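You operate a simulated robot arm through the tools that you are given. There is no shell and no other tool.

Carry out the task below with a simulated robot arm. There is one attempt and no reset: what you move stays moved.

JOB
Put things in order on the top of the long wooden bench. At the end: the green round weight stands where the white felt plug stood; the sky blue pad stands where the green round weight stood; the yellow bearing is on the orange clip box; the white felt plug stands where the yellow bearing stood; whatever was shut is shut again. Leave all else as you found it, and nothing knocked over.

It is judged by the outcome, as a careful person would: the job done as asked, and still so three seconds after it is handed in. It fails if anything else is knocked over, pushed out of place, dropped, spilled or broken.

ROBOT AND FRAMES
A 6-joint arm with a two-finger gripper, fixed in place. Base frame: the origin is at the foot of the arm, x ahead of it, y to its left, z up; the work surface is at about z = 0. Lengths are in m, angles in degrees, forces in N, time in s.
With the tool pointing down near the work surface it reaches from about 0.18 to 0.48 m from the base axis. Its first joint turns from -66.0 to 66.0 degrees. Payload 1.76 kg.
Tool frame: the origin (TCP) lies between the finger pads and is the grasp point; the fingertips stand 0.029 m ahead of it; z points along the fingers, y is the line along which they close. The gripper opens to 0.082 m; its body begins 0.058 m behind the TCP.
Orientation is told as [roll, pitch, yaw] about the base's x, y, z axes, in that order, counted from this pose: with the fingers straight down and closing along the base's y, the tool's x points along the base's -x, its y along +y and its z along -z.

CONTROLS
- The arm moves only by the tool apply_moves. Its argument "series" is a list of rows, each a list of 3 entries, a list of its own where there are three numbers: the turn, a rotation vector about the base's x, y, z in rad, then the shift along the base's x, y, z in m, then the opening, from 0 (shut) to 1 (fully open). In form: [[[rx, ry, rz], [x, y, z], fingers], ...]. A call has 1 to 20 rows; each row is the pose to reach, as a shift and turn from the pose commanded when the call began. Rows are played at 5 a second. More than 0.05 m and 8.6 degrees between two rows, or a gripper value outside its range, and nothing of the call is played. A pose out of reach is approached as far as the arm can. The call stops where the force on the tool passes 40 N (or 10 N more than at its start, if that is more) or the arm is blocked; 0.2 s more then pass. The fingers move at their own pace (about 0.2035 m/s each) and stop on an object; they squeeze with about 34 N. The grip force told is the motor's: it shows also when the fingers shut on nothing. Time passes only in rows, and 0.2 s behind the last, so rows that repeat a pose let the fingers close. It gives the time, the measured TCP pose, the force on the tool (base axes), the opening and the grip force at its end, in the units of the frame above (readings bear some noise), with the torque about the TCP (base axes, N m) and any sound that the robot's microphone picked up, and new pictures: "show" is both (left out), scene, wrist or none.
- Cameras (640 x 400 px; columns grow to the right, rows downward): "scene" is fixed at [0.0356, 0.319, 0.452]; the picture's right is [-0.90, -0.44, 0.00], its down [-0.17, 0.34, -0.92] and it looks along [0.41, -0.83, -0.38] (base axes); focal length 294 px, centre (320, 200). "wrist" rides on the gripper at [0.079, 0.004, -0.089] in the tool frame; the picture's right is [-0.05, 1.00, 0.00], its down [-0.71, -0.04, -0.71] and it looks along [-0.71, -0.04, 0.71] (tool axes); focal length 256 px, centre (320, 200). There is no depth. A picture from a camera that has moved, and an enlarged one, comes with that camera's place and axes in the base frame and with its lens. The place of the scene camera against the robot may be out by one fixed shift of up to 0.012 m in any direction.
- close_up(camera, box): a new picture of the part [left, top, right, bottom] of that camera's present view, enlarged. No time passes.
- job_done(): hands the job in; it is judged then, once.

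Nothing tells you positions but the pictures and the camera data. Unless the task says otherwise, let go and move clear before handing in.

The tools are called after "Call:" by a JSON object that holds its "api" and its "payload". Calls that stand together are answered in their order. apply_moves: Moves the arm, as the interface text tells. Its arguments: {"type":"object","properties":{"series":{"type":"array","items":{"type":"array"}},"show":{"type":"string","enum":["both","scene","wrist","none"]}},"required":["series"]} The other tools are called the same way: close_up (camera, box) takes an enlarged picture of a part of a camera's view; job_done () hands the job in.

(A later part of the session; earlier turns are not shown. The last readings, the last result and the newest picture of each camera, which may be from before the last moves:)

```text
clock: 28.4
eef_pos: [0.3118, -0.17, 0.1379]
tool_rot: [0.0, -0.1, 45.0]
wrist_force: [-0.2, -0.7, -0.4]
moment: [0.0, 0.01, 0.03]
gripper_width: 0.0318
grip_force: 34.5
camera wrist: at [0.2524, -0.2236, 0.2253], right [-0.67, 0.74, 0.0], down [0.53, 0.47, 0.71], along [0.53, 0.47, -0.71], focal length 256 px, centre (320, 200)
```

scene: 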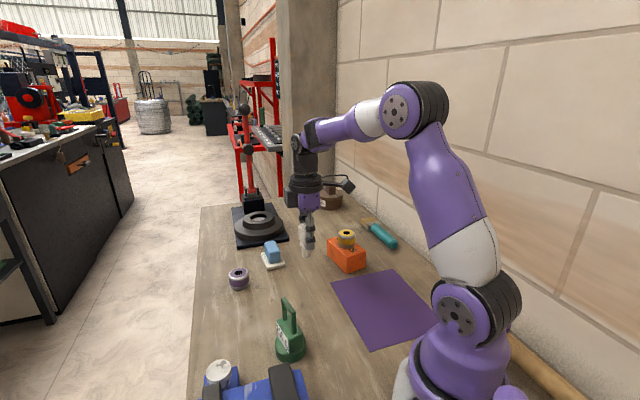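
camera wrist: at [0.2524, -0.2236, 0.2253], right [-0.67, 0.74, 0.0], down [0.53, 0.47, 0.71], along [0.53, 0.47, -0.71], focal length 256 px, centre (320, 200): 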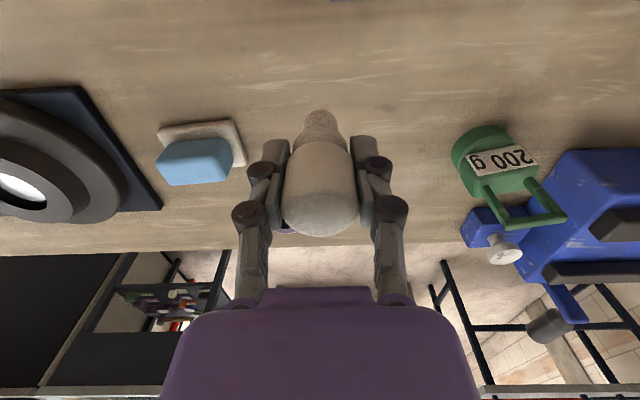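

Next I'll carry the plug horizontally to where the yellow bearing stood, about (0.360, -0.009).

Call:
{"api": "apply_moves", "payload": {"series": [[[0, 0, 0], [0.0014, 0.0045, 0], 0], [[0, 0, 0], [0.0051, 0.0166, 0], 0], [[0, 0, 0], [0.0105, 0.0345, 0], 0], [[0, 0, 0], [0.0172, 0.0562, 0], 0], [[0, 0, 0], [0.0244, 0.0798, 0], 0], [[0, 0, 0], [0.0316, 0.1035, 0], 0], [[0, 0, 0], [0.0383, 0.1252, 0], 0], [[0, 0, 0], [0.0437, 0.1431, 0], 0], [[0, 0, 0], [0.0474, 0.1552, 0], 0], [[0, 0, 0], [0.0488, 0.1597, 0], 0], [[0, 0, 0], [0.0488, 0.1597, 0], 0]], "show": "both"}}

```text
clock: 30.8
eef_pos: [0.3607, -0.0098, 0.1345]
tool_rot: [0.0, 0.1, 45.0]
wrist_force: [-0.2, 0.8, -0.5]
moment: [0.02, -0.01, -0.01]
gripper_width: 0.0318
grip_force: 33.9
camera wrist: at [0.3013, -0.0628, 0.2237], right [-0.67, 0.74, 0.0], down [0.53, 0.47, 0.71], along [0.53, 0.47, -0.71], focal length 256 px, centre (320, 200)
```

scene: 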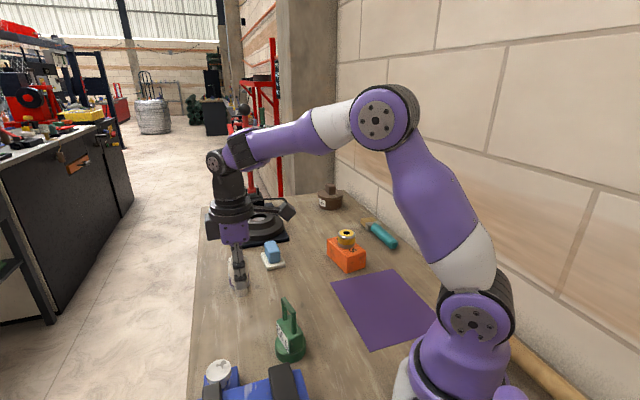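
wrist: 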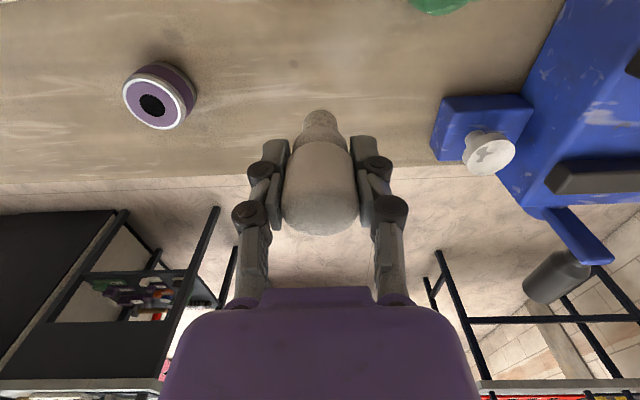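

It's in place above the target, so I'll lower it to just above the bench.

Call:
{"api": "apply_moves", "payload": {"series": [[[0, 0, 0], [0, 0, -0.004], 0], [[0, 0, 0], [0, 0, -0.012], 0], [[0, 0, 0], [0, 0, -0.024], 0], [[0, 0, 0], [0, 0, -0.038], 0], [[0, 0, 0], [0, 0, -0.052], 0], [[0, 0, 0], [0, 0, -0.064], 0], [[0, 0, 0], [0, 0, -0.072], 0], [[0, 0, 0], [0, 0, -0.076], 0], [[0, 0, 0], [0, 0, -0.077], 0]], "show": "both"}}

Call:
{"api": "close_up", "payload": {"camera": "scene", "box": [204, 270, 300, 350]}}

```text
clock: 32.8
eef_pos: [0.3599, -0.0084, 0.0605]
tool_rot: [0.0, -0.1, 45.0]
wrist_force: [0.0, -0.1, 0.1]
moment: [0.02, 0.0, -0.02]
gripper_width: 0.0318
grip_force: 33.9
camera wrist: at [0.3013, -0.0618, 0.1482], right [-0.67, 0.74, 0.0], down [0.53, 0.47, 0.71], along [0.53, 0.47, -0.71], focal length 256 px, centre (320, 200)
```

scene: 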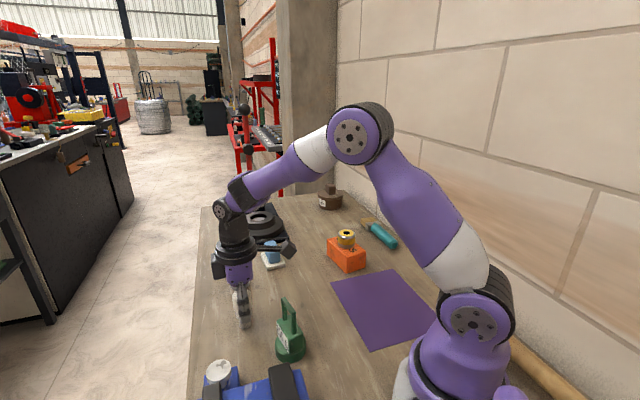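
wrist: 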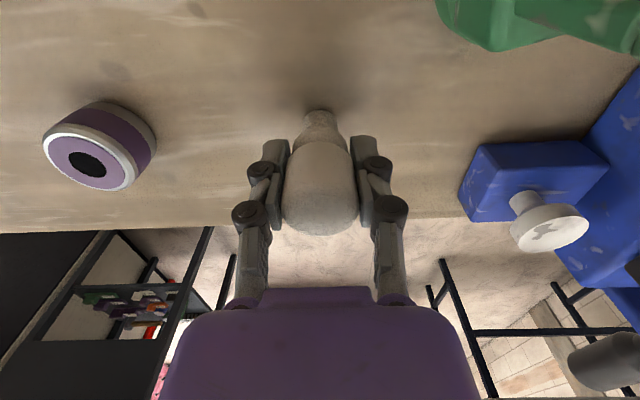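

```text
5.00 times, centred on (252, 310) of scene
camera zoom: at [0.0356, 0.319, 0.452], right [-0.9, -0.44, 0.0], down [-0.17, 0.34, -0.92], along [0.41, -0.83, -0.38], focal length 1469 px, centre (660, -350)
```

zoom: 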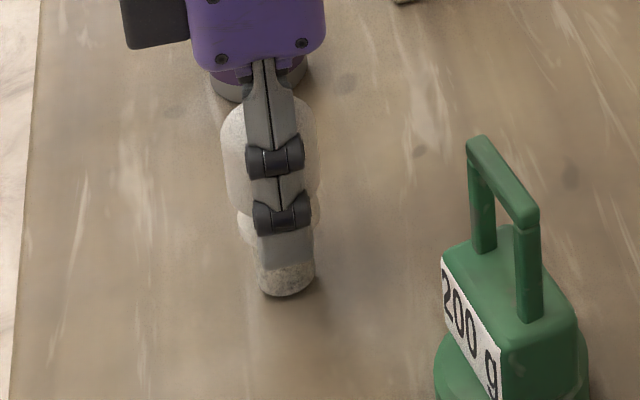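

Call:
{"api": "apply_moves", "payload": {"series": [[[0, 0, 0], [0, 0, -0.001], 0], [[0, 0, 0], [0, 0, -0.002], 0], [[0, 0, 0], [0, 0, -0.003], 0], [[0, 0, 0], [0, 0, -0.003], 0]], "show": "none"}}

```text
clock: 33.8
eef_pos: [0.3611, -0.0079, 0.0556]
tool_rot: [-0.1, 0.0, 45.0]
wrist_force: [-4.3, 1.4, 23.7]
moment: [0.11, 0.17, -0.02]
gripper_width: 0.0317
grip_force: 33.7
```

The plug is on the bench with firm contact. I'll ease off to relieve the pressure before releasing.

Call:
{"api": "apply_moves", "payload": {"series": [[[0, 0, 0], [0, 0, 0.001], 0], [[0, 0, 0], [0, 0, 0.0018], 0], [[0, 0, 0], [0, 0, 0.0018], 0]], "show": "none"}}

```text
clock: 34.6
eef_pos: [0.36, -0.0099, 0.059]
tool_rot: [0.0, 0.0, 45.0]
wrist_force: [-0.3, 0.1, 0.6]
moment: [-0.01, -0.02, 0.0]
gripper_width: 0.0315
grip_force: 34.0
```

Call:
{"api": "apply_moves", "payload": {"series": [[[0, 0, 0], [0, 0, -0.0008], 0], [[0, 0, 0], [0, 0, -0.0008], 0.42], [[0, 0, 0], [0, 0, -0.0008], 0.48], [[0, 0, 0], [0, 0, -0.0008], 0.6], [[0, 0, 0], [0, 0, -0.0008], 0.8], [[0, 0, 0], [0, 0, -0.0008], 0.95], [[0, 0, 0], [0, 0, -0.0008], 0.95]], "show": "both"}}

Call:
{"api": "close_up", "payload": {"camera": "scene", "box": [204, 270, 300, 350]}}

```text
clock: 36.2
eef_pos: [0.3595, -0.0092, 0.0587]
tool_rot: [0.0, 0.0, 45.1]
wrist_force: [-0.9, 0.4, -0.2]
moment: [0.01, -0.03, -0.01]
gripper_width: 0.0778
grip_force: 0.1
camera wrist: at [0.3009, -0.063, 0.1468], right [-0.67, 0.74, 0.0], down [0.53, 0.47, 0.71], along [0.53, 0.47, -0.71], focal length 256 px, centre (320, 200)
```

scene: 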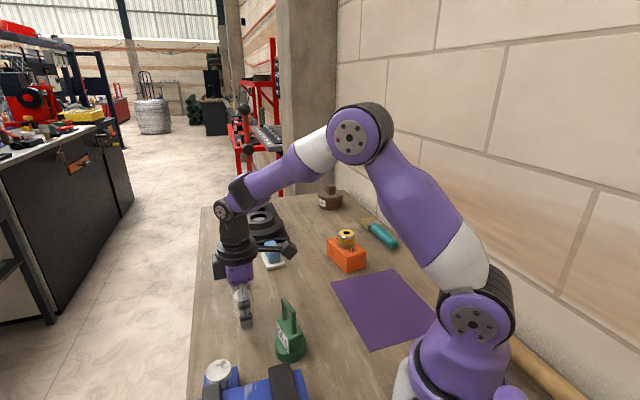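
wrist: 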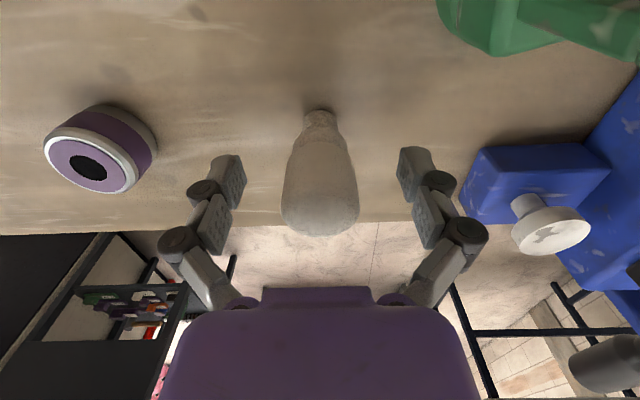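

```text
5.00 times, centred on (252, 310) of scene
camera zoom: at [0.0356, 0.319, 0.452], right [-0.9, -0.44, 0.0], down [-0.17, 0.34, -0.92], along [0.41, -0.83, -0.38], focal length 1469 px, centre (660, -350)
```

zoom: 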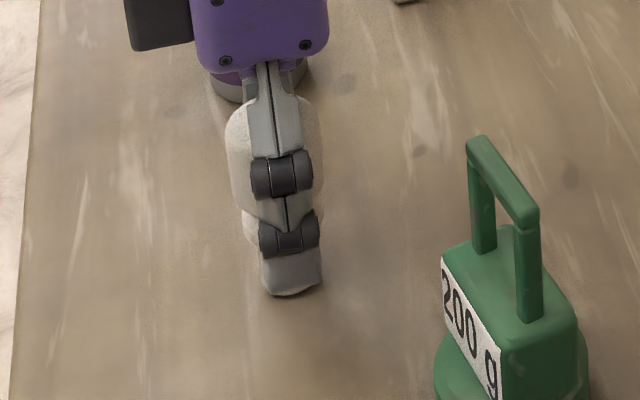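

The plug is standing free. I'll rise straight up, then move over the green weight and turn to yaw -30° so the fingers will close across its handle.

Call:
{"api": "apply_moves", "payload": {"series": [[[0, 0, 0], [0, 0, 0.015], 0.95], [[0, 0, 0], [0, 0, 0.045], 0.95], [[0, 0, 0], [0, 0, 0.085], 1], [[0, 0, 0], [0, 0, 0.125], 1], [[0, 0, 0], [0, 0, 0.15], 1], [[0, 0, -0.1], [-0.006, 0.0005, 0.155], 1], [[0, 0, -0.22], [-0.016, 0.001, 0.158], 1], [[0, 0, -0.35], [-0.028, 0.002, 0.16], 1], [[0, 0, -0.48], [-0.04, 0.003, 0.16], 1], [[0, 0, -0.61], [-0.052, 0.004, 0.16], 1], [[0, 0, -0.74], [-0.064, 0.005, 0.16], 1], [[0, 0, -0.87], [-0.076, 0.006, 0.16], 1], [[0, 0, -1.0], [-0.088, 0.007, 0.16], 1], [[0, 0, -1.12], [-0.097, 0.0075, 0.16], 1], [[0, 0, -1.22], [-0.104, 0.008, 0.16], 1], [[0, 0, -1.309], [-0.108, 0.008, 0.16], 1], [[0, 0, -1.309], [-0.108, 0.008, 0.16], 1]], "show": "both"}}

Call:
{"api": "close_up", "payload": {"camera": "scene", "box": [190, 260, 330, 370]}}

```text
clock: 39.8
eef_pos: [0.2517, -0.001, 0.2158]
tool_rot: [0.0, 0.0, -30.1]
wrist_force: [-0.4, 0.1, 0.7]
moment: [0.02, 0.04, 0.04]
gripper_width: 0.0822
grip_force: 0.1
camera wrist: at [0.1852, 0.0422, 0.3052], right [0.55, 0.84, 0.0], down [0.59, -0.39, 0.71], along [0.59, -0.39, -0.71], focal length 256 px, centre (320, 200)
```

scene: 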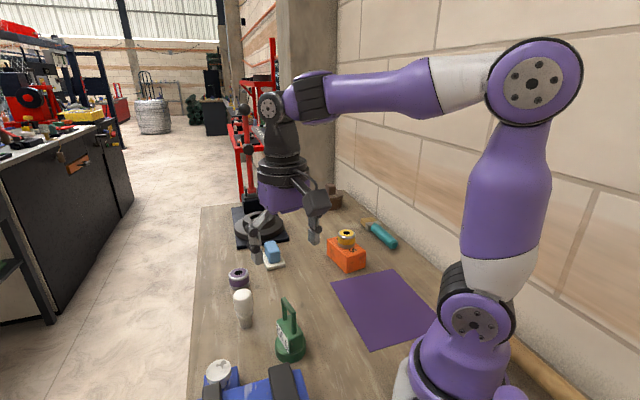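
wrist: 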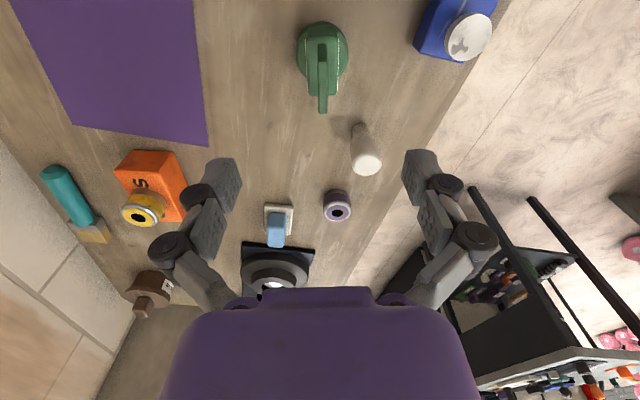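

```text
3.64 times, centred on (260, 315) of scene
camera zoom: at [0.0356, 0.319, 0.452], right [-0.9, -0.44, 0.0], down [-0.17, 0.34, -0.92], along [0.41, -0.83, -0.38], focal length 1068 px, centre (538, -218)
```

zoom: 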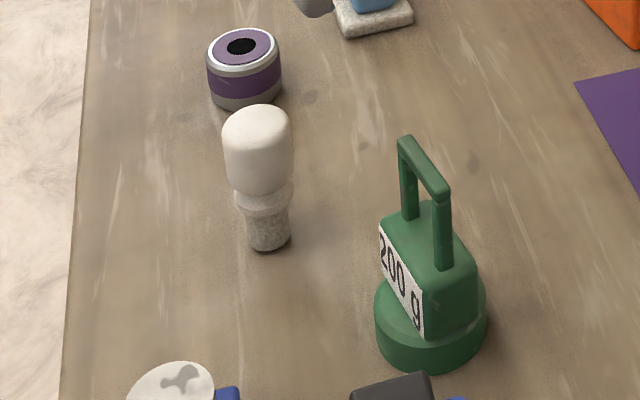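

The plug stands upright where the bearing was. Next I'll look closely at the green weight from above.

Call:
{"api": "close_up", "payload": {"camera": "wrist", "box": [260, 0, 390, 130]}}

Call:
{"api": "close_up", "payload": {"camera": "wrist", "box": [230, 150, 370, 290]}}

```text
3.08 times, centred on (325, 65) of wrist
camera zoom: at [0.1852, 0.0422, 0.3052], right [0.55, 0.84, 0.0], down [0.59, -0.39, 0.71], along [0.59, -0.39, -0.71], focal length 788 px, centre (305, 615)
```

zoom: 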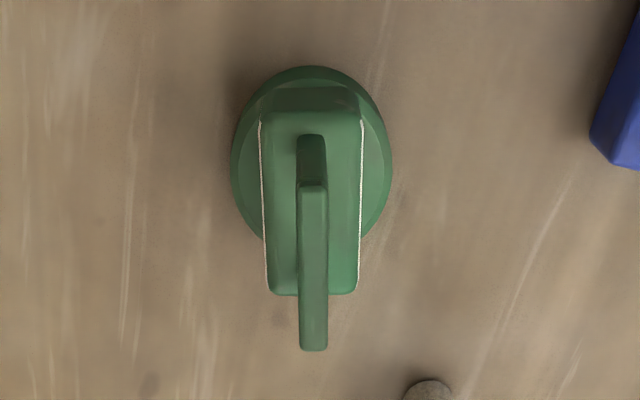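

```text
2.86 times, centred on (300, 220) of wrist
camera zoom: at [0.1852, 0.0422, 0.3052], right [0.55, 0.84, 0.0], down [0.59, -0.39, 0.71], along [0.59, -0.39, -0.71], focal length 731 px, centre (377, 143)
```

zoom: 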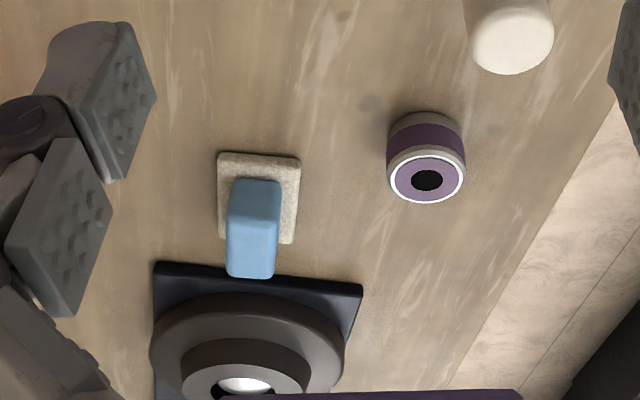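

The green weight's handle runs at about -32°, its base centre is at about (0.254, 0.000), its block is about 30 mm wide up to z of about 0.054, and the handle top is at about 0.10. I'll align to it and go down halfway with the fingers partly open to stay clear of the vise.

Call:
{"api": "apply_moves", "payload": {"series": [[[0, 0, -0.02], [0.001, 0.0003, -0.02], 0.85], [[0, 0, -0.04], [0.002, 0.0006, -0.05], 0.8], [[0, 0, -0.04], [0.002, 0.0006, -0.08], 0.8], [[0, 0, -0.04], [0.002, 0.0006, -0.08], 0.8]], "show": "both"}}

Call:
{"api": "close_up", "payload": {"camera": "wrist", "box": [220, 0, 430, 200]}}

Call:
{"api": "close_up", "payload": {"camera": "scene", "box": [210, 270, 370, 370]}}

```text
clock: 40.8
eef_pos: [0.2539, 0.0007, 0.1376]
tool_rot: [0.0, -0.1, -32.3]
wrist_force: [1.0, 0.4, 0.3]
moment: [-0.03, 0.0, -0.02]
gripper_width: 0.0656
grip_force: 0.1
camera wrist: at [0.1892, 0.0473, 0.2259], right [0.58, 0.82, 0.0], down [0.58, -0.41, 0.71], along [0.58, -0.41, -0.71], focal length 256 px, centre (320, 200)
```

scene: 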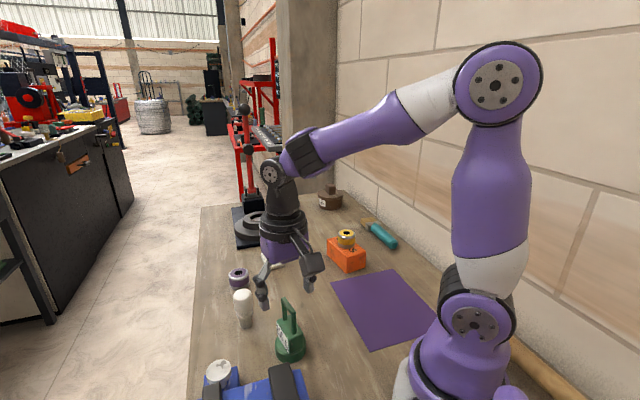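
wrist: 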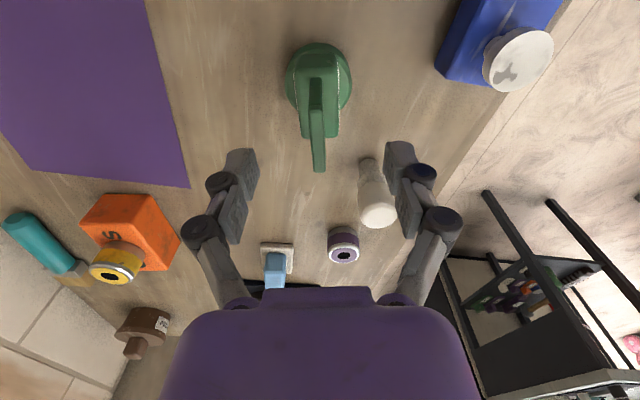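

```text
2.00 times, centred on (325, 100) of wrist
camera zoom: at [0.1892, 0.0473, 0.2259], right [0.58, 0.82, 0.0], down [0.58, -0.41, 0.71], along [0.58, -0.41, -0.71], focal length 512 px, centre (310, 400)
```

zoom: 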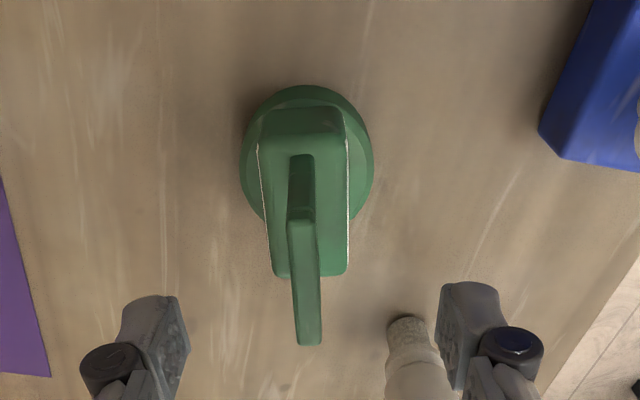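

```text
4.00 times, centred on (290, 320) of scene
camera zoom: at [0.0356, 0.319, 0.452], right [-0.9, -0.44, 0.0], down [-0.17, 0.34, -0.92], along [0.41, -0.83, -0.38], focal length 1175 px, centre (440, -280)
```

zoom: 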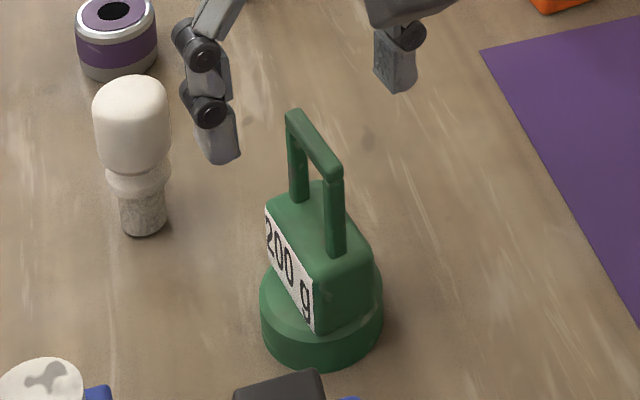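

The block is within about 1 mm of the gripper centre and aligned to it. I'll go down to grip the block, with the fingertips staying above the base disc.

Call:
{"api": "apply_moves", "payload": {"series": [[[0, 0, 0], [-0.001, -0.001, -0.02], 0.8], [[0, 0, 0], [-0.001, -0.001, -0.045], 0.8], [[0, 0, 0], [-0.001, -0.001, -0.065], 0.8], [[0, 0, 0], [-0.001, -0.001, -0.076], 0.8], [[0, 0, 0], [-0.001, -0.001, -0.076], 0.8]], "show": "both"}}

Call:
{"api": "close_up", "payload": {"camera": "scene", "box": [210, 270, 370, 370]}}

Call:
{"api": "close_up", "payload": {"camera": "wrist", "box": [200, 60, 440, 260]}}

```text
clock: 42.0
eef_pos: [0.2535, -0.0012, 0.061]
tool_rot: [0.0, 0.0, -32.4]
wrist_force: [-0.4, -1.0, -0.2]
moment: [0.03, 0.04, -0.02]
gripper_width: 0.0654
grip_force: 0.0
camera wrist: at [0.1892, 0.0448, 0.1499], right [0.58, 0.82, 0.0], down [0.58, -0.41, 0.71], along [0.58, -0.41, -0.71], focal length 256 px, centre (320, 200)
```

scene: 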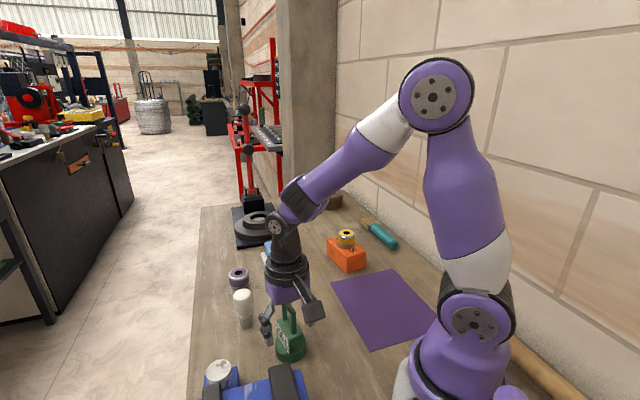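
wrist: 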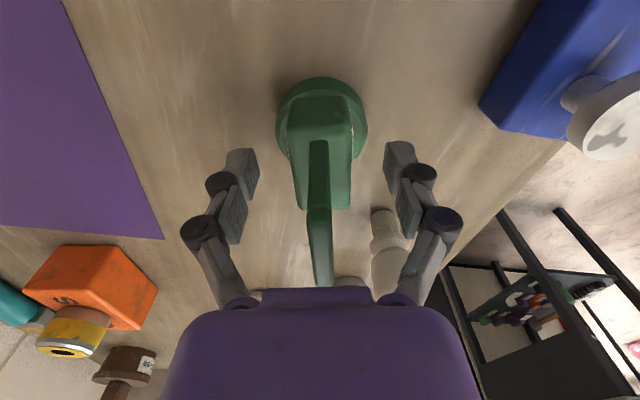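

```text
4.00 times, centred on (290, 320) of scene
camera zoom: at [0.0356, 0.319, 0.452], right [-0.9, -0.44, 0.0], down [-0.17, 0.34, -0.92], along [0.41, -0.83, -0.38], focal length 1175 px, centre (440, -280)
```

zoom: 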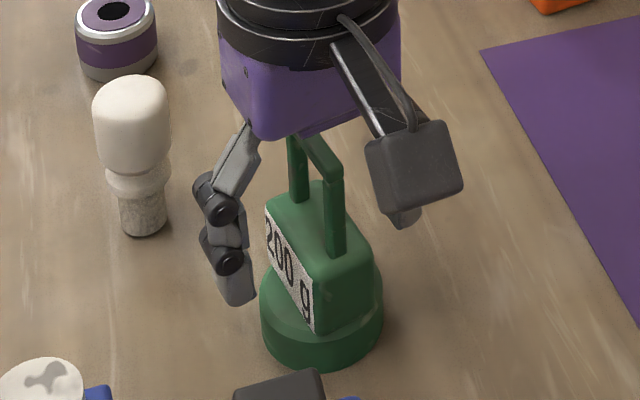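

```text
2.00 times, centred on (320, 160) of wrist
camera zoom: at [0.1892, 0.0448, 0.1499], right [0.58, 0.82, 0.0], down [0.58, -0.41, 0.71], along [0.58, -0.41, -0.71], focal length 512 px, centre (320, 280)
```

zoom: 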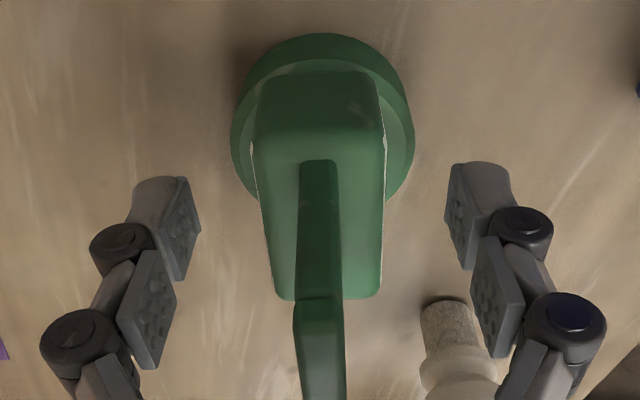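

The fingers straddle the block well and the palm clears the handle. I'll close now.

Call:
{"api": "apply_moves", "payload": {"series": [[[0, 0, 0], [0, 0, 0], 0.6], [[0, 0, 0], [0, 0, 0], 0.45], [[0, 0, 0], [0, 0, 0], 0.2], [[0, 0, 0], [0, 0, 0], 0], [[0, 0, 0], [0, 0, 0], 0]], "show": "both"}}

Call:
{"api": "close_up", "payload": {"camera": "scene", "box": [210, 270, 370, 370]}}

```text
clock: 43.2
eef_pos: [0.2548, -0.0008, 0.0607]
tool_rot: [-0.1, -0.1, -32.4]
wrist_force: [-0.8, -1.0, 6.9]
moment: [0.01, -0.03, 0.02]
gripper_width: 0.0297
grip_force: 34.1
camera wrist: at [0.1894, 0.0447, 0.1502], right [0.58, 0.82, 0.0], down [0.58, -0.41, 0.71], along [0.58, -0.41, -0.71], focal length 256 px, centre (320, 200)
```

scene: 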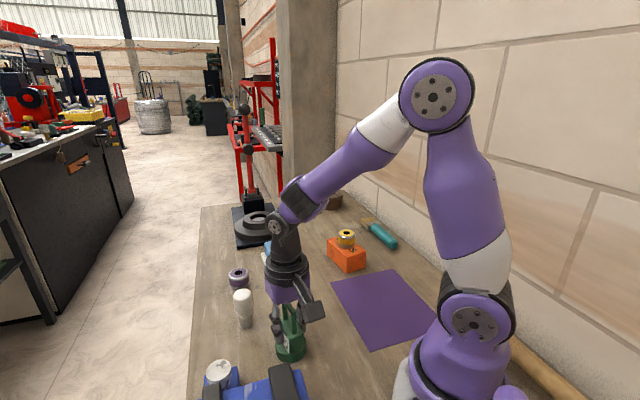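
wrist: 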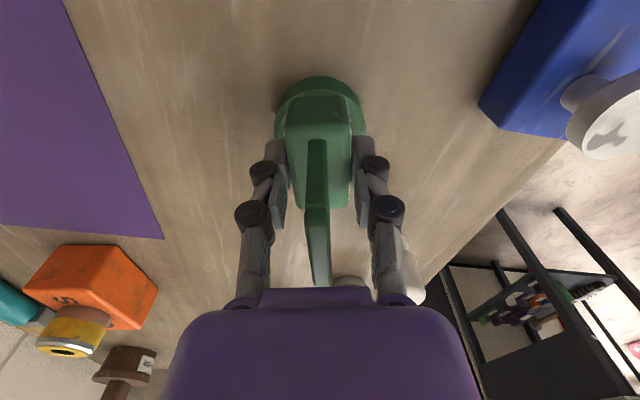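

```text
4.00 times, centred on (290, 320) of scene
camera zoom: at [0.0356, 0.319, 0.452], right [-0.9, -0.44, 0.0], down [-0.17, 0.34, -0.92], along [0.41, -0.83, -0.38], focal length 1175 px, centre (440, -280)
```

zoom: 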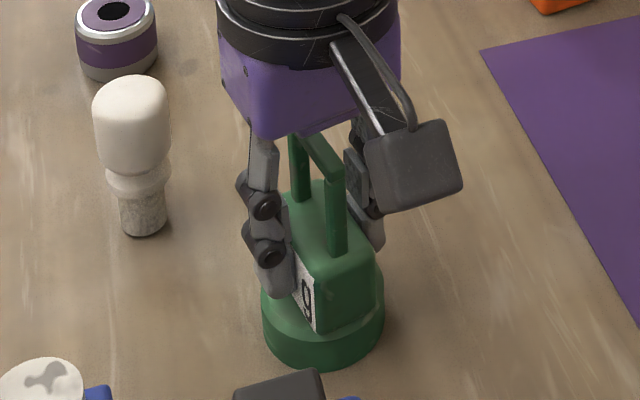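

The weight is gripped at 29.7 mm opening. I'll lift it slowly.

Call:
{"api": "apply_moves", "payload": {"series": [[[0, 0, 0], [0, 0, 0.002], 0], [[0, 0, 0], [0, 0, 0.004], 0], [[0, 0, 0], [0, 0, 0.007], 0], [[0, 0, 0], [0, 0, 0.011], 0], [[0, 0, 0], [0, 0, 0.016], 0], [[0, 0, 0], [0, 0, 0.022], 0], [[0, 0, 0], [0, 0, 0.029], 0], [[0, 0, 0], [0, 0, 0.037], 0], [[0, 0, 0], [0, 0, 0.045], 0], [[0, 0, 0], [0, 0, 0.053], 0], [[0, 0, 0], [0, 0, 0.06], 0], [[0, 0, 0], [0, 0, 0.066], 0], [[0, 0, 0], [0, 0, 0.07], 0]], "show": "both"}}

```text
clock: 46.0
eef_pos: [0.2546, -0.0013, 0.1308]
tool_rot: [0.0, -0.1, -32.3]
wrist_force: [0.4, -0.2, -3.1]
moment: [-0.02, 0.03, -0.02]
gripper_width: 0.0295
grip_force: 34.2
camera wrist: at [0.1892, 0.0447, 0.2198], right [0.58, 0.82, 0.0], down [0.58, -0.41, 0.71], along [0.58, -0.41, -0.71], focal length 256 px, centre (320, 200)
```

scene: 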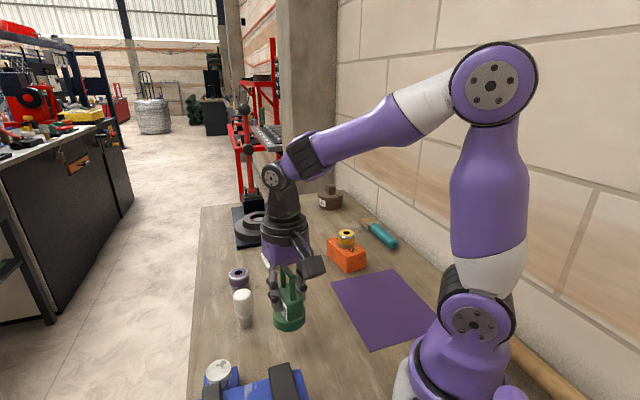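
wrist: 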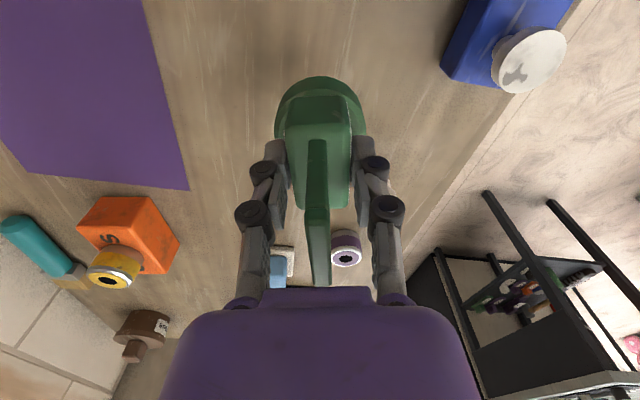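

The weight is held steadily, so I'll carry it horizontally to where the plug stood, about (0.311, -0.169).

Call:
{"api": "apply_moves", "payload": {"series": [[[0, 0, 0], [0.0008, -0.0025, 0], 0], [[0, 0, 0], [0.0032, -0.0093, 0], 0], [[0, 0, 0], [0.0068, -0.0199, 0], 0], [[0, 0, 0], [0.0115, -0.0334, 0], 0], [[0, 0, 0], [0.0169, -0.049, 0], 0], [[0, 0, 0], [0.0228, -0.0662, 0], 0], [[0, 0, 0], [0.029, -0.0841, 0], 0], [[0, 0, 0], [0.0351, -0.102, 0], 0], [[0, 0, 0], [0.041, -0.1192, 0], 0], [[0, 0, 0], [0.0464, -0.1348, 0], 0], [[0, 0, 0], [0.0511, -0.1483, 0], 0], [[0, 0, 0], [0.0547, -0.1589, 0], 0], [[0, 0, 0], [0.0571, -0.1657, 0], 0], [[0, 0, 0], [0.0579, -0.1682, 0], 0], [[0, 0, 0], [0.0579, -0.1682, 0], 0]], "show": "both"}}

```text
clock: 49.2
eef_pos: [0.3114, -0.17, 0.1318]
tool_rot: [0.0, -0.1, -32.3]
wrist_force: [-0.3, -0.3, -2.2]
moment: [0.0, 0.03, 0.0]
gripper_width: 0.0293
grip_force: 34.0
camera wrist: at [0.2468, -0.1243, 0.2201], right [0.58, 0.82, 0.0], down [0.58, -0.41, 0.71], along [0.58, -0.41, -0.71], focal length 256 px, centre (320, 200)
```

scene: 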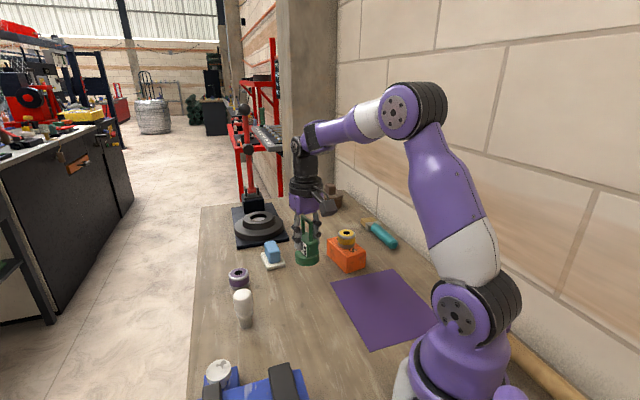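
wrist: 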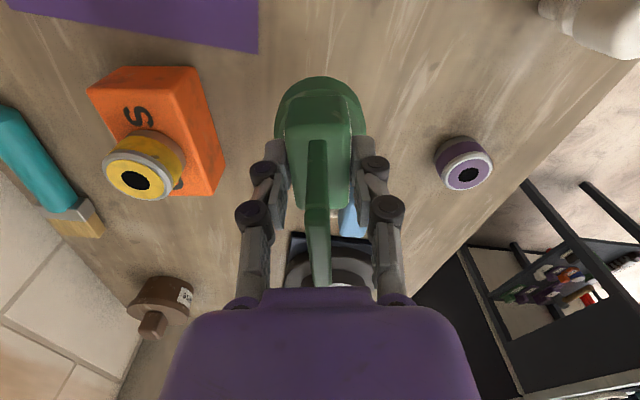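

It's over the target. I'll lower it close to the bench.

Call:
{"api": "apply_moves", "payload": {"series": [[[0, 0, 0], [0, 0, -0.003], 0], [[0, 0, 0], [0, 0, -0.009], 0], [[0, 0, 0], [0, 0, -0.018], 0], [[0, 0, 0], [0, 0, -0.029], 0], [[0, 0, 0], [0, 0, -0.04], 0], [[0, 0, 0], [0, 0, -0.051], 0], [[0, 0, 0], [0, 0, -0.06], 0], [[0, 0, 0], [0, 0, -0.065], 0], [[0, 0, 0], [0, 0, -0.068], 0], [[0, 0, 0], [0, 0, -0.068], 0]], "show": "none"}}

Call:
{"api": "close_up", "payload": {"camera": "scene", "box": [248, 210, 368, 300]}}

```text
clock: 51.4
eef_pos: [0.311, -0.1685, 0.0637]
tool_rot: [0.0, 0.1, -32.3]
wrist_force: [0.0, -1.0, -1.8]
moment: [0.01, 0.02, 0.02]
gripper_width: 0.0293
grip_force: 34.1
```

```text
4.44 times, centred on (308, 255) of scene
camera zoom: at [0.0356, 0.319, 0.452], right [-0.9, -0.44, 0.0], down [-0.17, 0.34, -0.92], along [0.41, -0.83, -0.38], focal length 1306 px, centre (373, -44)
```

zoom: 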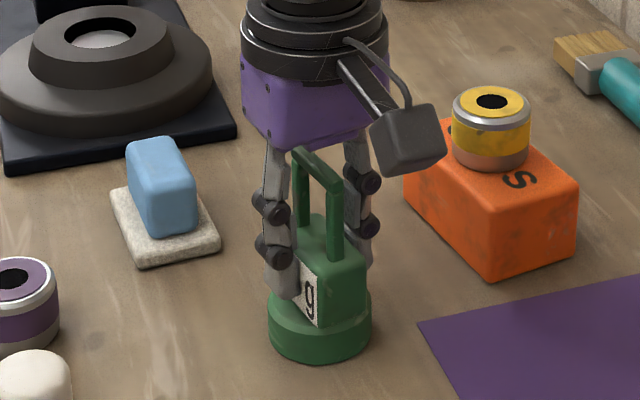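

Call:
{"api": "apply_moves", "payload": {"series": [[[0, 0, 0], [0, 0, -0.001], 0], [[0, 0, 0], [0, 0, -0.002], 0], [[0, 0, 0], [0, 0, -0.0025], 0], [[0, 0, 0], [0, 0, -0.0025], 0]], "show": "none"}}

```text
clock: 52.4
eef_pos: [0.3113, -0.1704, 0.0618]
tool_rot: [0.0, -0.2, -32.4]
wrist_force: [-7.0, 5.5, 22.3]
moment: [0.2, 0.24, 0.01]
gripper_width: 0.0294
grip_force: 34.0
```

It's on the bench. I'll ease off slightly and release.

Call:
{"api": "apply_moves", "payload": {"series": [[[0, 0, 0], [0, 0, 0.0007], 0], [[0, 0, 0], [0, 0, 0.0012], 0], [[0, 0, 0], [0, 0, 0.0012], 0]], "show": "none"}}

```text
clock: 53.2
eef_pos: [0.3113, -0.1705, 0.0625]
tool_rot: [0.0, 0.0, -32.2]
wrist_force: [-0.4, 0.2, -1.5]
moment: [0.01, -0.02, 0.02]
gripper_width: 0.0293
grip_force: 34.0
```

Call:
{"api": "apply_moves", "payload": {"series": [[[0, 0, 0], [0, 0, -0.0007], 0], [[0, 0, 0], [0, 0, -0.0007], 0], [[0, 0, 0], [0, 0, -0.0007], 0.4], [[0, 0, 0], [0, 0, -0.0007], 0.46], [[0, 0, 0], [0, 0, -0.0007], 0.6], [[0, 0, 0], [0, 0, -0.0007], 0.8], [[0, 0, 0], [0, 0, -0.0007], 0.8]], "show": "both"}}

Call:
{"api": "close_up", "payload": {"camera": "scene", "box": [248, 210, 368, 300]}}

```text
clock: 54.8
eef_pos: [0.3116, -0.1704, 0.0625]
tool_rot: [-0.1, -0.1, -32.3]
wrist_force: [-1.0, 0.2, -0.5]
moment: [-0.01, 0.03, -0.02]
gripper_width: 0.0657
grip_force: 0.1
camera wrist: at [0.2463, -0.1255, 0.1509], right [0.58, 0.82, 0.0], down [0.58, -0.41, 0.71], along [0.58, -0.41, -0.71], focal length 256 px, centre (320, 200)
```

scene: 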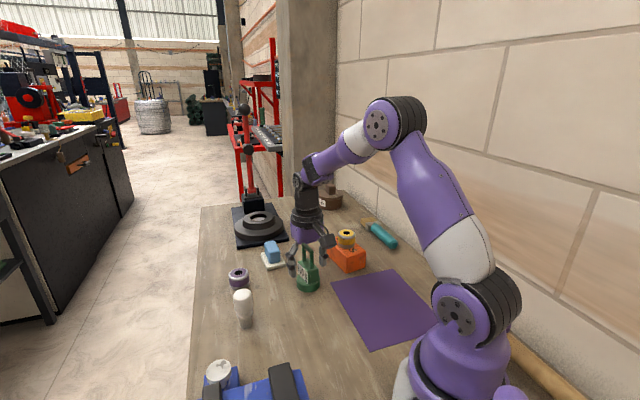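
wrist: 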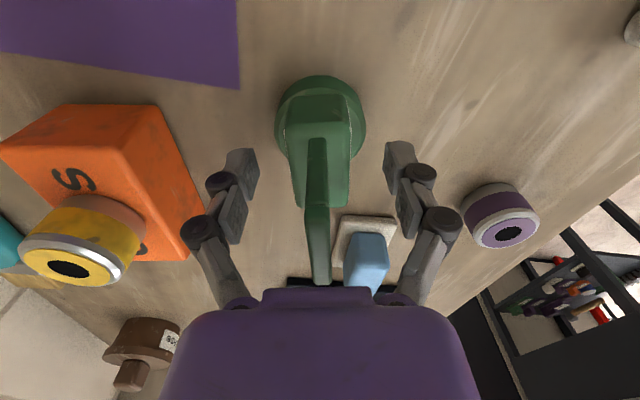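

```text
4.44 times, centred on (308, 255) of scene
camera zoom: at [0.0356, 0.319, 0.452], right [-0.9, -0.44, 0.0], down [-0.17, 0.34, -0.92], along [0.41, -0.83, -0.38], focal length 1306 px, centre (373, -44)
```

zoom: 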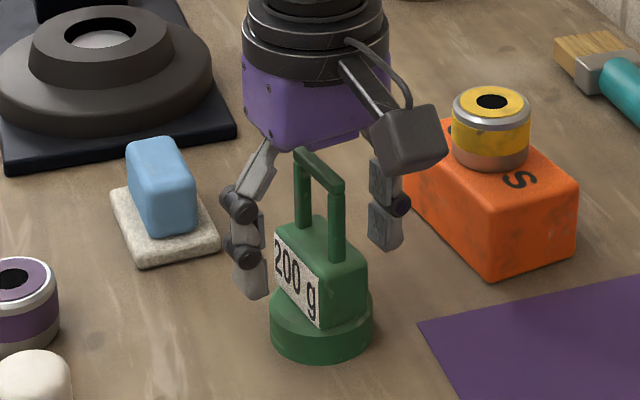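

The green weight stands upright where the plug was. I'll rise straight up and then move over toward the sky blue pad for a close look.

Call:
{"api": "apply_moves", "payload": {"series": [[[0, 0, 0], [0, 0, 0.015], 0.8], [[0, 0, 0], [0, 0, 0.045], 0.85], [[0, 0, 0], [0, 0, 0.085], 0.9], [[0, 0, 0], [0, 0, 0.12], 1], [[0, 0, 0], [0.01, -0.004, 0.13], 1], [[0, 0, 0], [0.035, -0.012, 0.13], 1], [[0, 0, 0], [0.065, -0.023, 0.13], 1], [[0, 0, 0], [0.095, -0.034, 0.13], 1], [[0, 0, 0], [0.12, -0.043, 0.12], 1], [[0, 0, 0], [0.12, -0.043, 0.12], 1]], "show": "both"}}

Call:
{"api": "close_up", "payload": {"camera": "wrist", "box": [230, 10, 410, 150]}}

Call:
{"api": "close_up", "payload": {"camera": "scene", "box": [228, 220, 348, 310]}}

```text
clock: 57.0
eef_pos: [0.4018, -0.2099, 0.1772]
tool_rot: [0.0, 0.1, -32.2]
wrist_force: [-0.2, -0.3, 0.0]
moment: [0.02, 0.04, -0.03]
gripper_width: 0.0822
grip_force: 0.1
out of reach, approached as far as the arm can: row 8, 9, 10
camera wrist: at [0.3364, -0.1644, 0.266], right [0.58, 0.82, 0.0], down [0.58, -0.41, 0.71], along [0.58, -0.41, -0.71], focal length 256 px, centre (320, 200)
```

scene: 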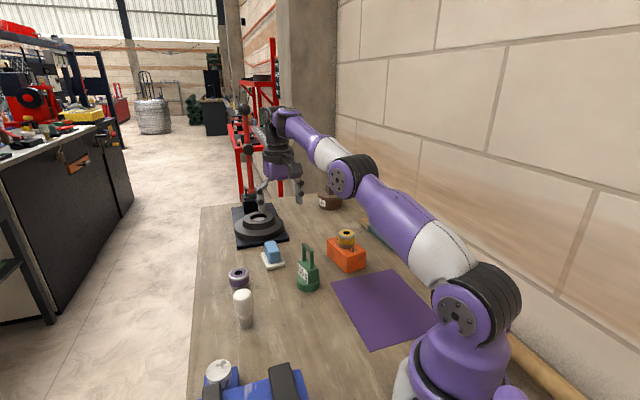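
wrist: 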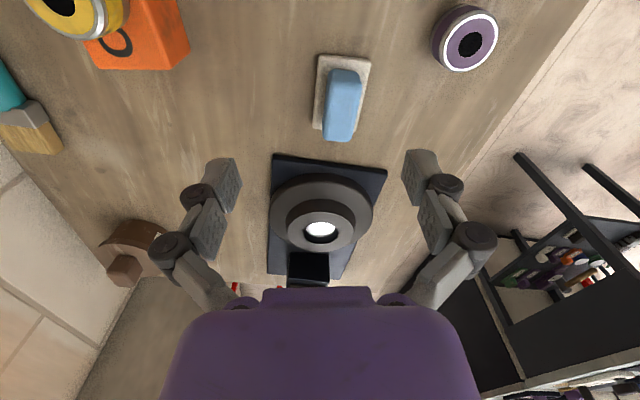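

```text
2.86 times, centred on (320, 80) of wrist
camera zoom: at [0.3364, -0.1644, 0.266], right [0.58, 0.82, 0.0], down [0.58, -0.41, 0.71], along [0.58, -0.41, -0.71], focal length 731 px, centre (320, 543)
```

zoom: 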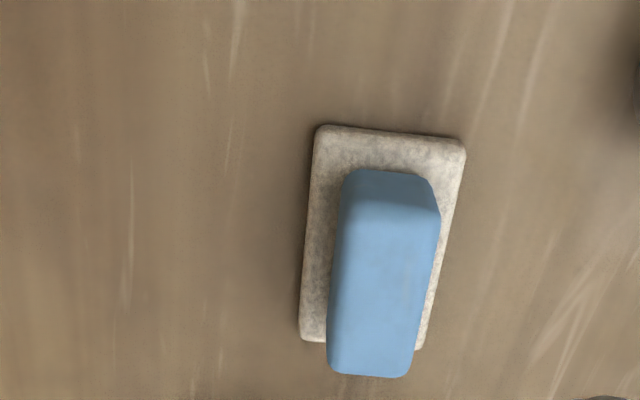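

```text
4.44 times, centred on (288, 265) of scene
camera zoom: at [0.0356, 0.319, 0.452], right [-0.9, -0.44, 0.0], down [-0.17, 0.34, -0.92], along [0.41, -0.83, -0.38], focal length 1306 px, centre (462, -89)
```

zoom: 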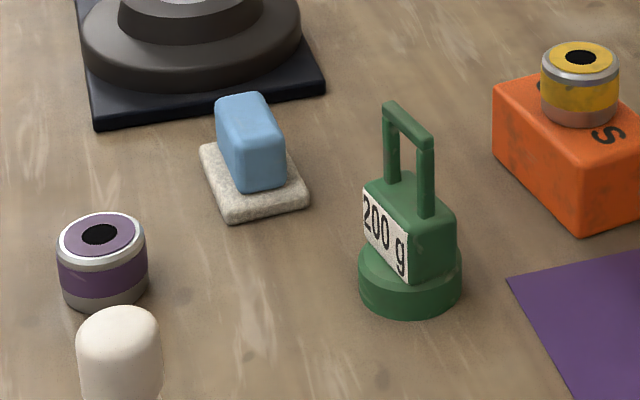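

The pad lies at about (0.440, -0.213), turned about -40°, near the edge of the arm's reach, and at this height the arm can't quite get there. I'll go lower, where the reach is greater, and align the yaw with the blue block.

Call:
{"api": "apply_moves", "payload": {"series": [[[0, 0, -0.05], [0, 0, -0.02], 1], [[0, 0, -0.1], [0, 0, -0.045], 1], [[0, 0, -0.14], [0, 0, -0.065], 1], [[0, 0, -0.14], [0, 0, -0.065], 1]], "show": "both"}}

Call:
{"api": "close_up", "payload": {"camera": "wrist", "box": [220, 10, 420, 180]}}

```text
clock: 58.0
eef_pos: [0.3998, -0.2083, 0.1125]
tool_rot: [0.0, 0.0, -40.5]
wrist_force: [0.0, 0.4, -0.8]
moment: [0.03, 0.0, -0.01]
gripper_width: 0.082
grip_force: 0.1
camera wrist: at [0.3418, -0.1544, 0.2005], right [0.69, 0.73, 0.0], down [0.51, -0.49, 0.71], along [0.51, -0.49, -0.71], focal length 256 px, centre (320, 200)
```

scene: 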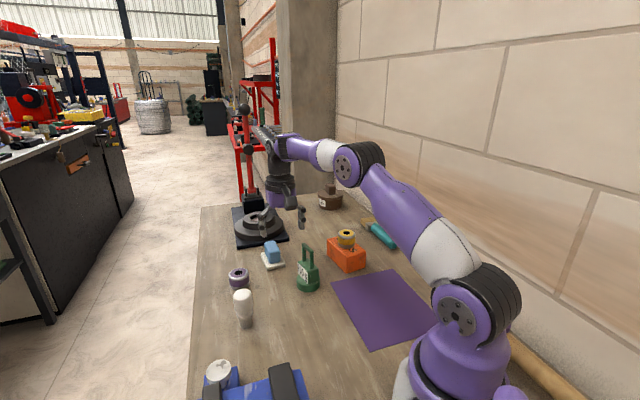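
wrist: 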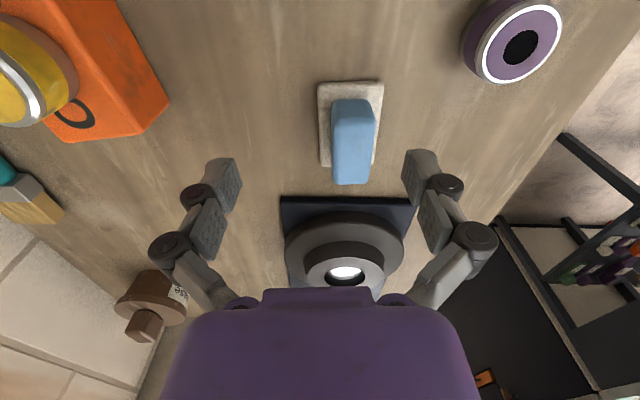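

```text
2.35 times, centred on (320, 95) of wrist
camera zoom: at [0.3418, -0.1544, 0.2005], right [0.69, 0.73, 0.0], down [0.51, -0.49, 0.71], along [0.51, -0.49, -0.71], focal length 602 px, centre (320, 447)
```

zoom: 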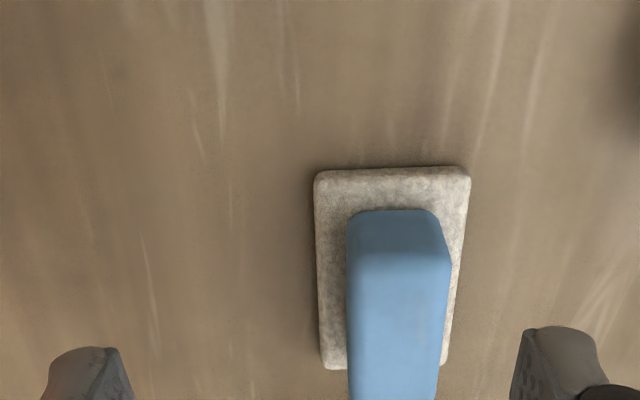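

The pad's centre is at about (0.439, -0.212), its long axis is about -41°, and the blue block is about 28 mm wide. I'll move outward and lower along the block's centre line, staying above the block.

Call:
{"api": "apply_moves", "payload": {"series": [[[0, 0, -0.004], [0.006, 0.002, -0.008], 0.9], [[0, 0, -0.007], [0.013, 0.005, -0.018], 0.8], [[0, 0, -0.007], [0.019, 0.0075, -0.026], 0.8], [[0, 0, -0.007], [0.0243, 0.0093, -0.031], 0.8], [[0, 0, -0.007], [0.0243, 0.0093, -0.031], 0.8]], "show": "both"}}

Call:
{"api": "close_up", "payload": {"camera": "wrist", "box": [200, 40, 440, 240]}}

Call:
{"api": "close_up", "payload": {"camera": "scene", "box": [222, 200, 322, 290]}}

```text
clock: 59.2
eef_pos: [0.4256, -0.1964, 0.081]
tool_rot: [0.1, -0.2, -40.7]
wrist_force: [0.6, -0.7, -0.1]
moment: [0.0, 0.0, -0.03]
gripper_width: 0.0655
grip_force: 0.1
camera wrist: at [0.369, -0.1429, 0.1697], right [0.69, 0.72, 0.0], down [0.51, -0.49, 0.71], along [0.51, -0.49, -0.71], focal length 256 px, centre (320, 200)
```

scene: 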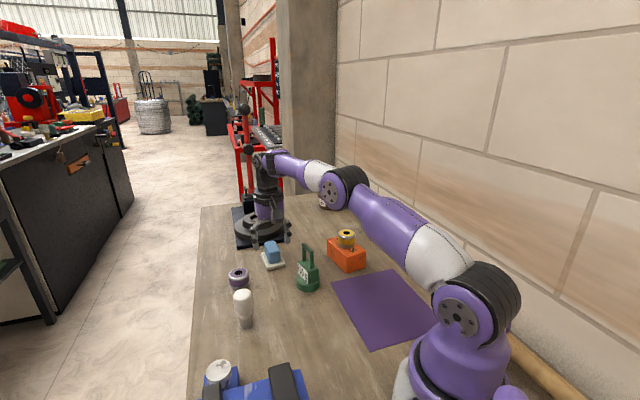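
wrist: 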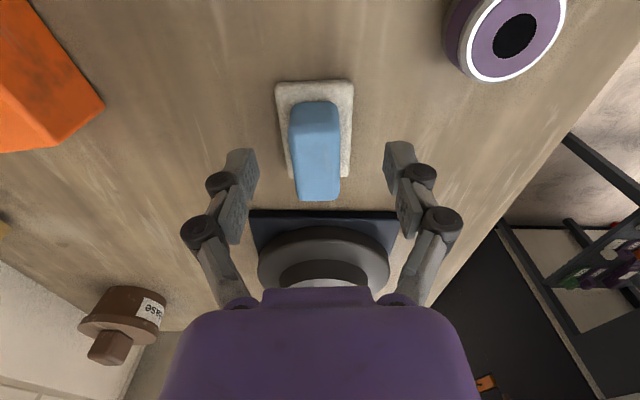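

```text
2.00 times, centred on (320, 140) of wrist
camera zoom: at [0.369, -0.1429, 0.1697], right [0.69, 0.72, 0.0], down [0.51, -0.49, 0.71], along [0.51, -0.49, -0.71], focal length 512 px, centre (320, 320)
```

zoom: 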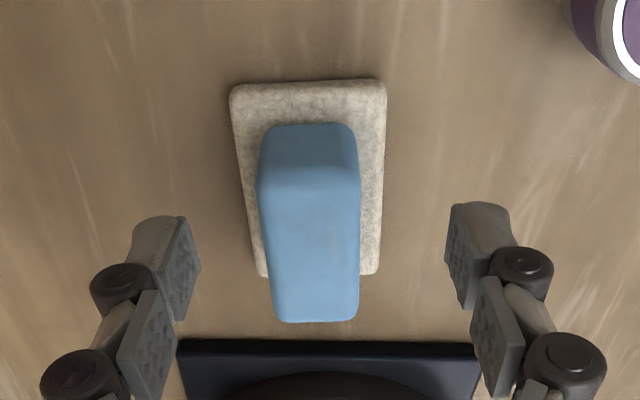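

```text
4.44 times, centred on (272, 245) of scene
camera zoom: at [0.0356, 0.319, 0.452], right [-0.9, -0.44, 0.0], down [-0.17, 0.34, -0.92], along [0.41, -0.83, -0.38], focal length 1306 px, centre (533, 0)
```

zoom: 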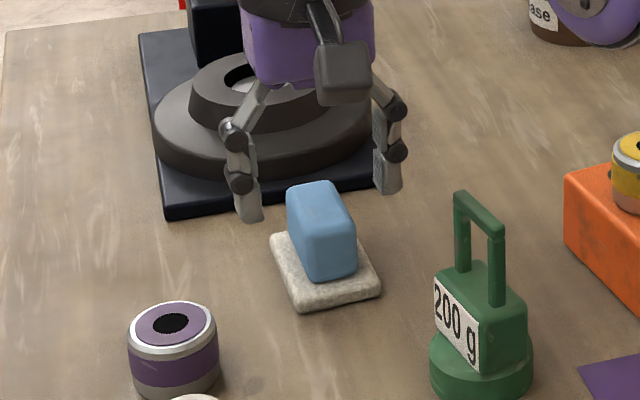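

The pad is confirmed at (0.439, -0.2125), axis -41°. I'll shift onto the block's centre line and go down with the fingertips staying just above the felt plate.

Call:
{"api": "apply_moves", "payload": {"series": [[[0, 0, -0.005], [0.001, -0.004, 0], 0.8], [[0, 0, -0.005], [0.003, -0.006, -0.01], 0.8], [[0, 0, -0.005], [0.0055, -0.009, -0.02], 0.8], [[0, 0, -0.005], [0.0071, -0.0107, -0.028], 0.8], [[0, 0, -0.005], [0.0071, -0.0107, -0.034], 0.8], [[0, 0, -0.005], [0.0071, -0.0107, -0.034], 0.8]], "show": "both"}}

Call:
{"api": "close_up", "payload": {"camera": "wrist", "box": [200, 40, 440, 240]}}

Call:
{"api": "close_up", "payload": {"camera": "scene", "box": [222, 200, 322, 290]}}

```text
clock: 60.6
eef_pos: [0.4325, -0.2074, 0.046]
tool_rot: [-0.1, 0.0, -41.0]
wrist_force: [-1.0, -0.3, 0.6]
moment: [0.0, 0.01, 0.02]
gripper_width: 0.0655
grip_force: 0.1
camera wrist: at [0.3755, -0.1532, 0.135], right [0.7, 0.72, 0.0], down [0.51, -0.49, 0.71], along [0.51, -0.49, -0.71], focal length 256 px, centre (320, 200)
```

scene: 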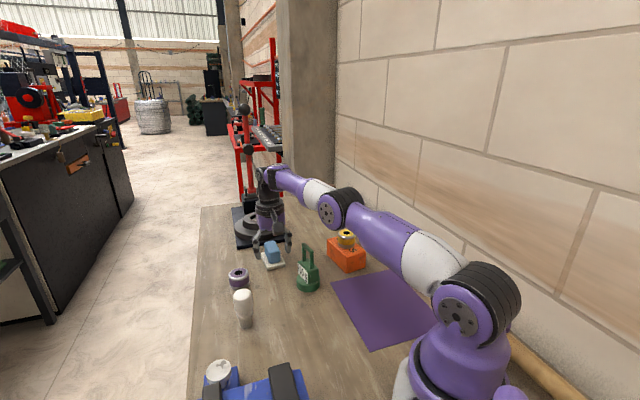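
wrist: 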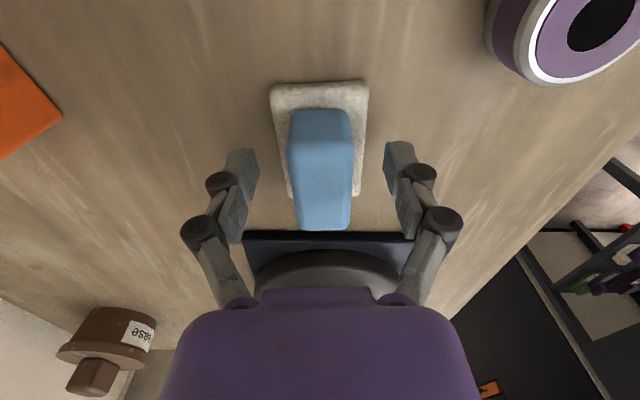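

```text
2.00 times, centred on (320, 140) of wrist
camera zoom: at [0.3755, -0.1532, 0.135], right [0.7, 0.72, 0.0], down [0.51, -0.49, 0.71], along [0.51, -0.49, -0.71], focal length 512 px, centre (320, 320)
```

zoom: 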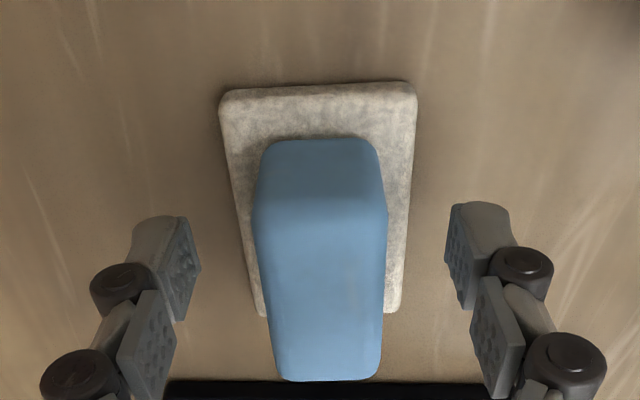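

```text
4.44 times, centred on (272, 245) of scene
camera zoom: at [0.0356, 0.319, 0.452], right [-0.9, -0.44, 0.0], down [-0.17, 0.34, -0.92], along [0.41, -0.83, -0.38], focal length 1306 px, centre (533, 0)
```

zoom: 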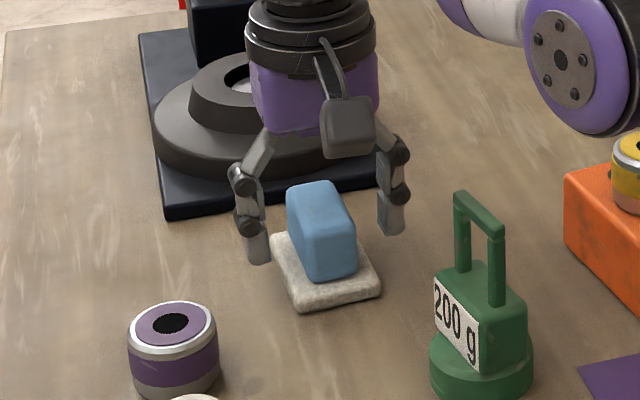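

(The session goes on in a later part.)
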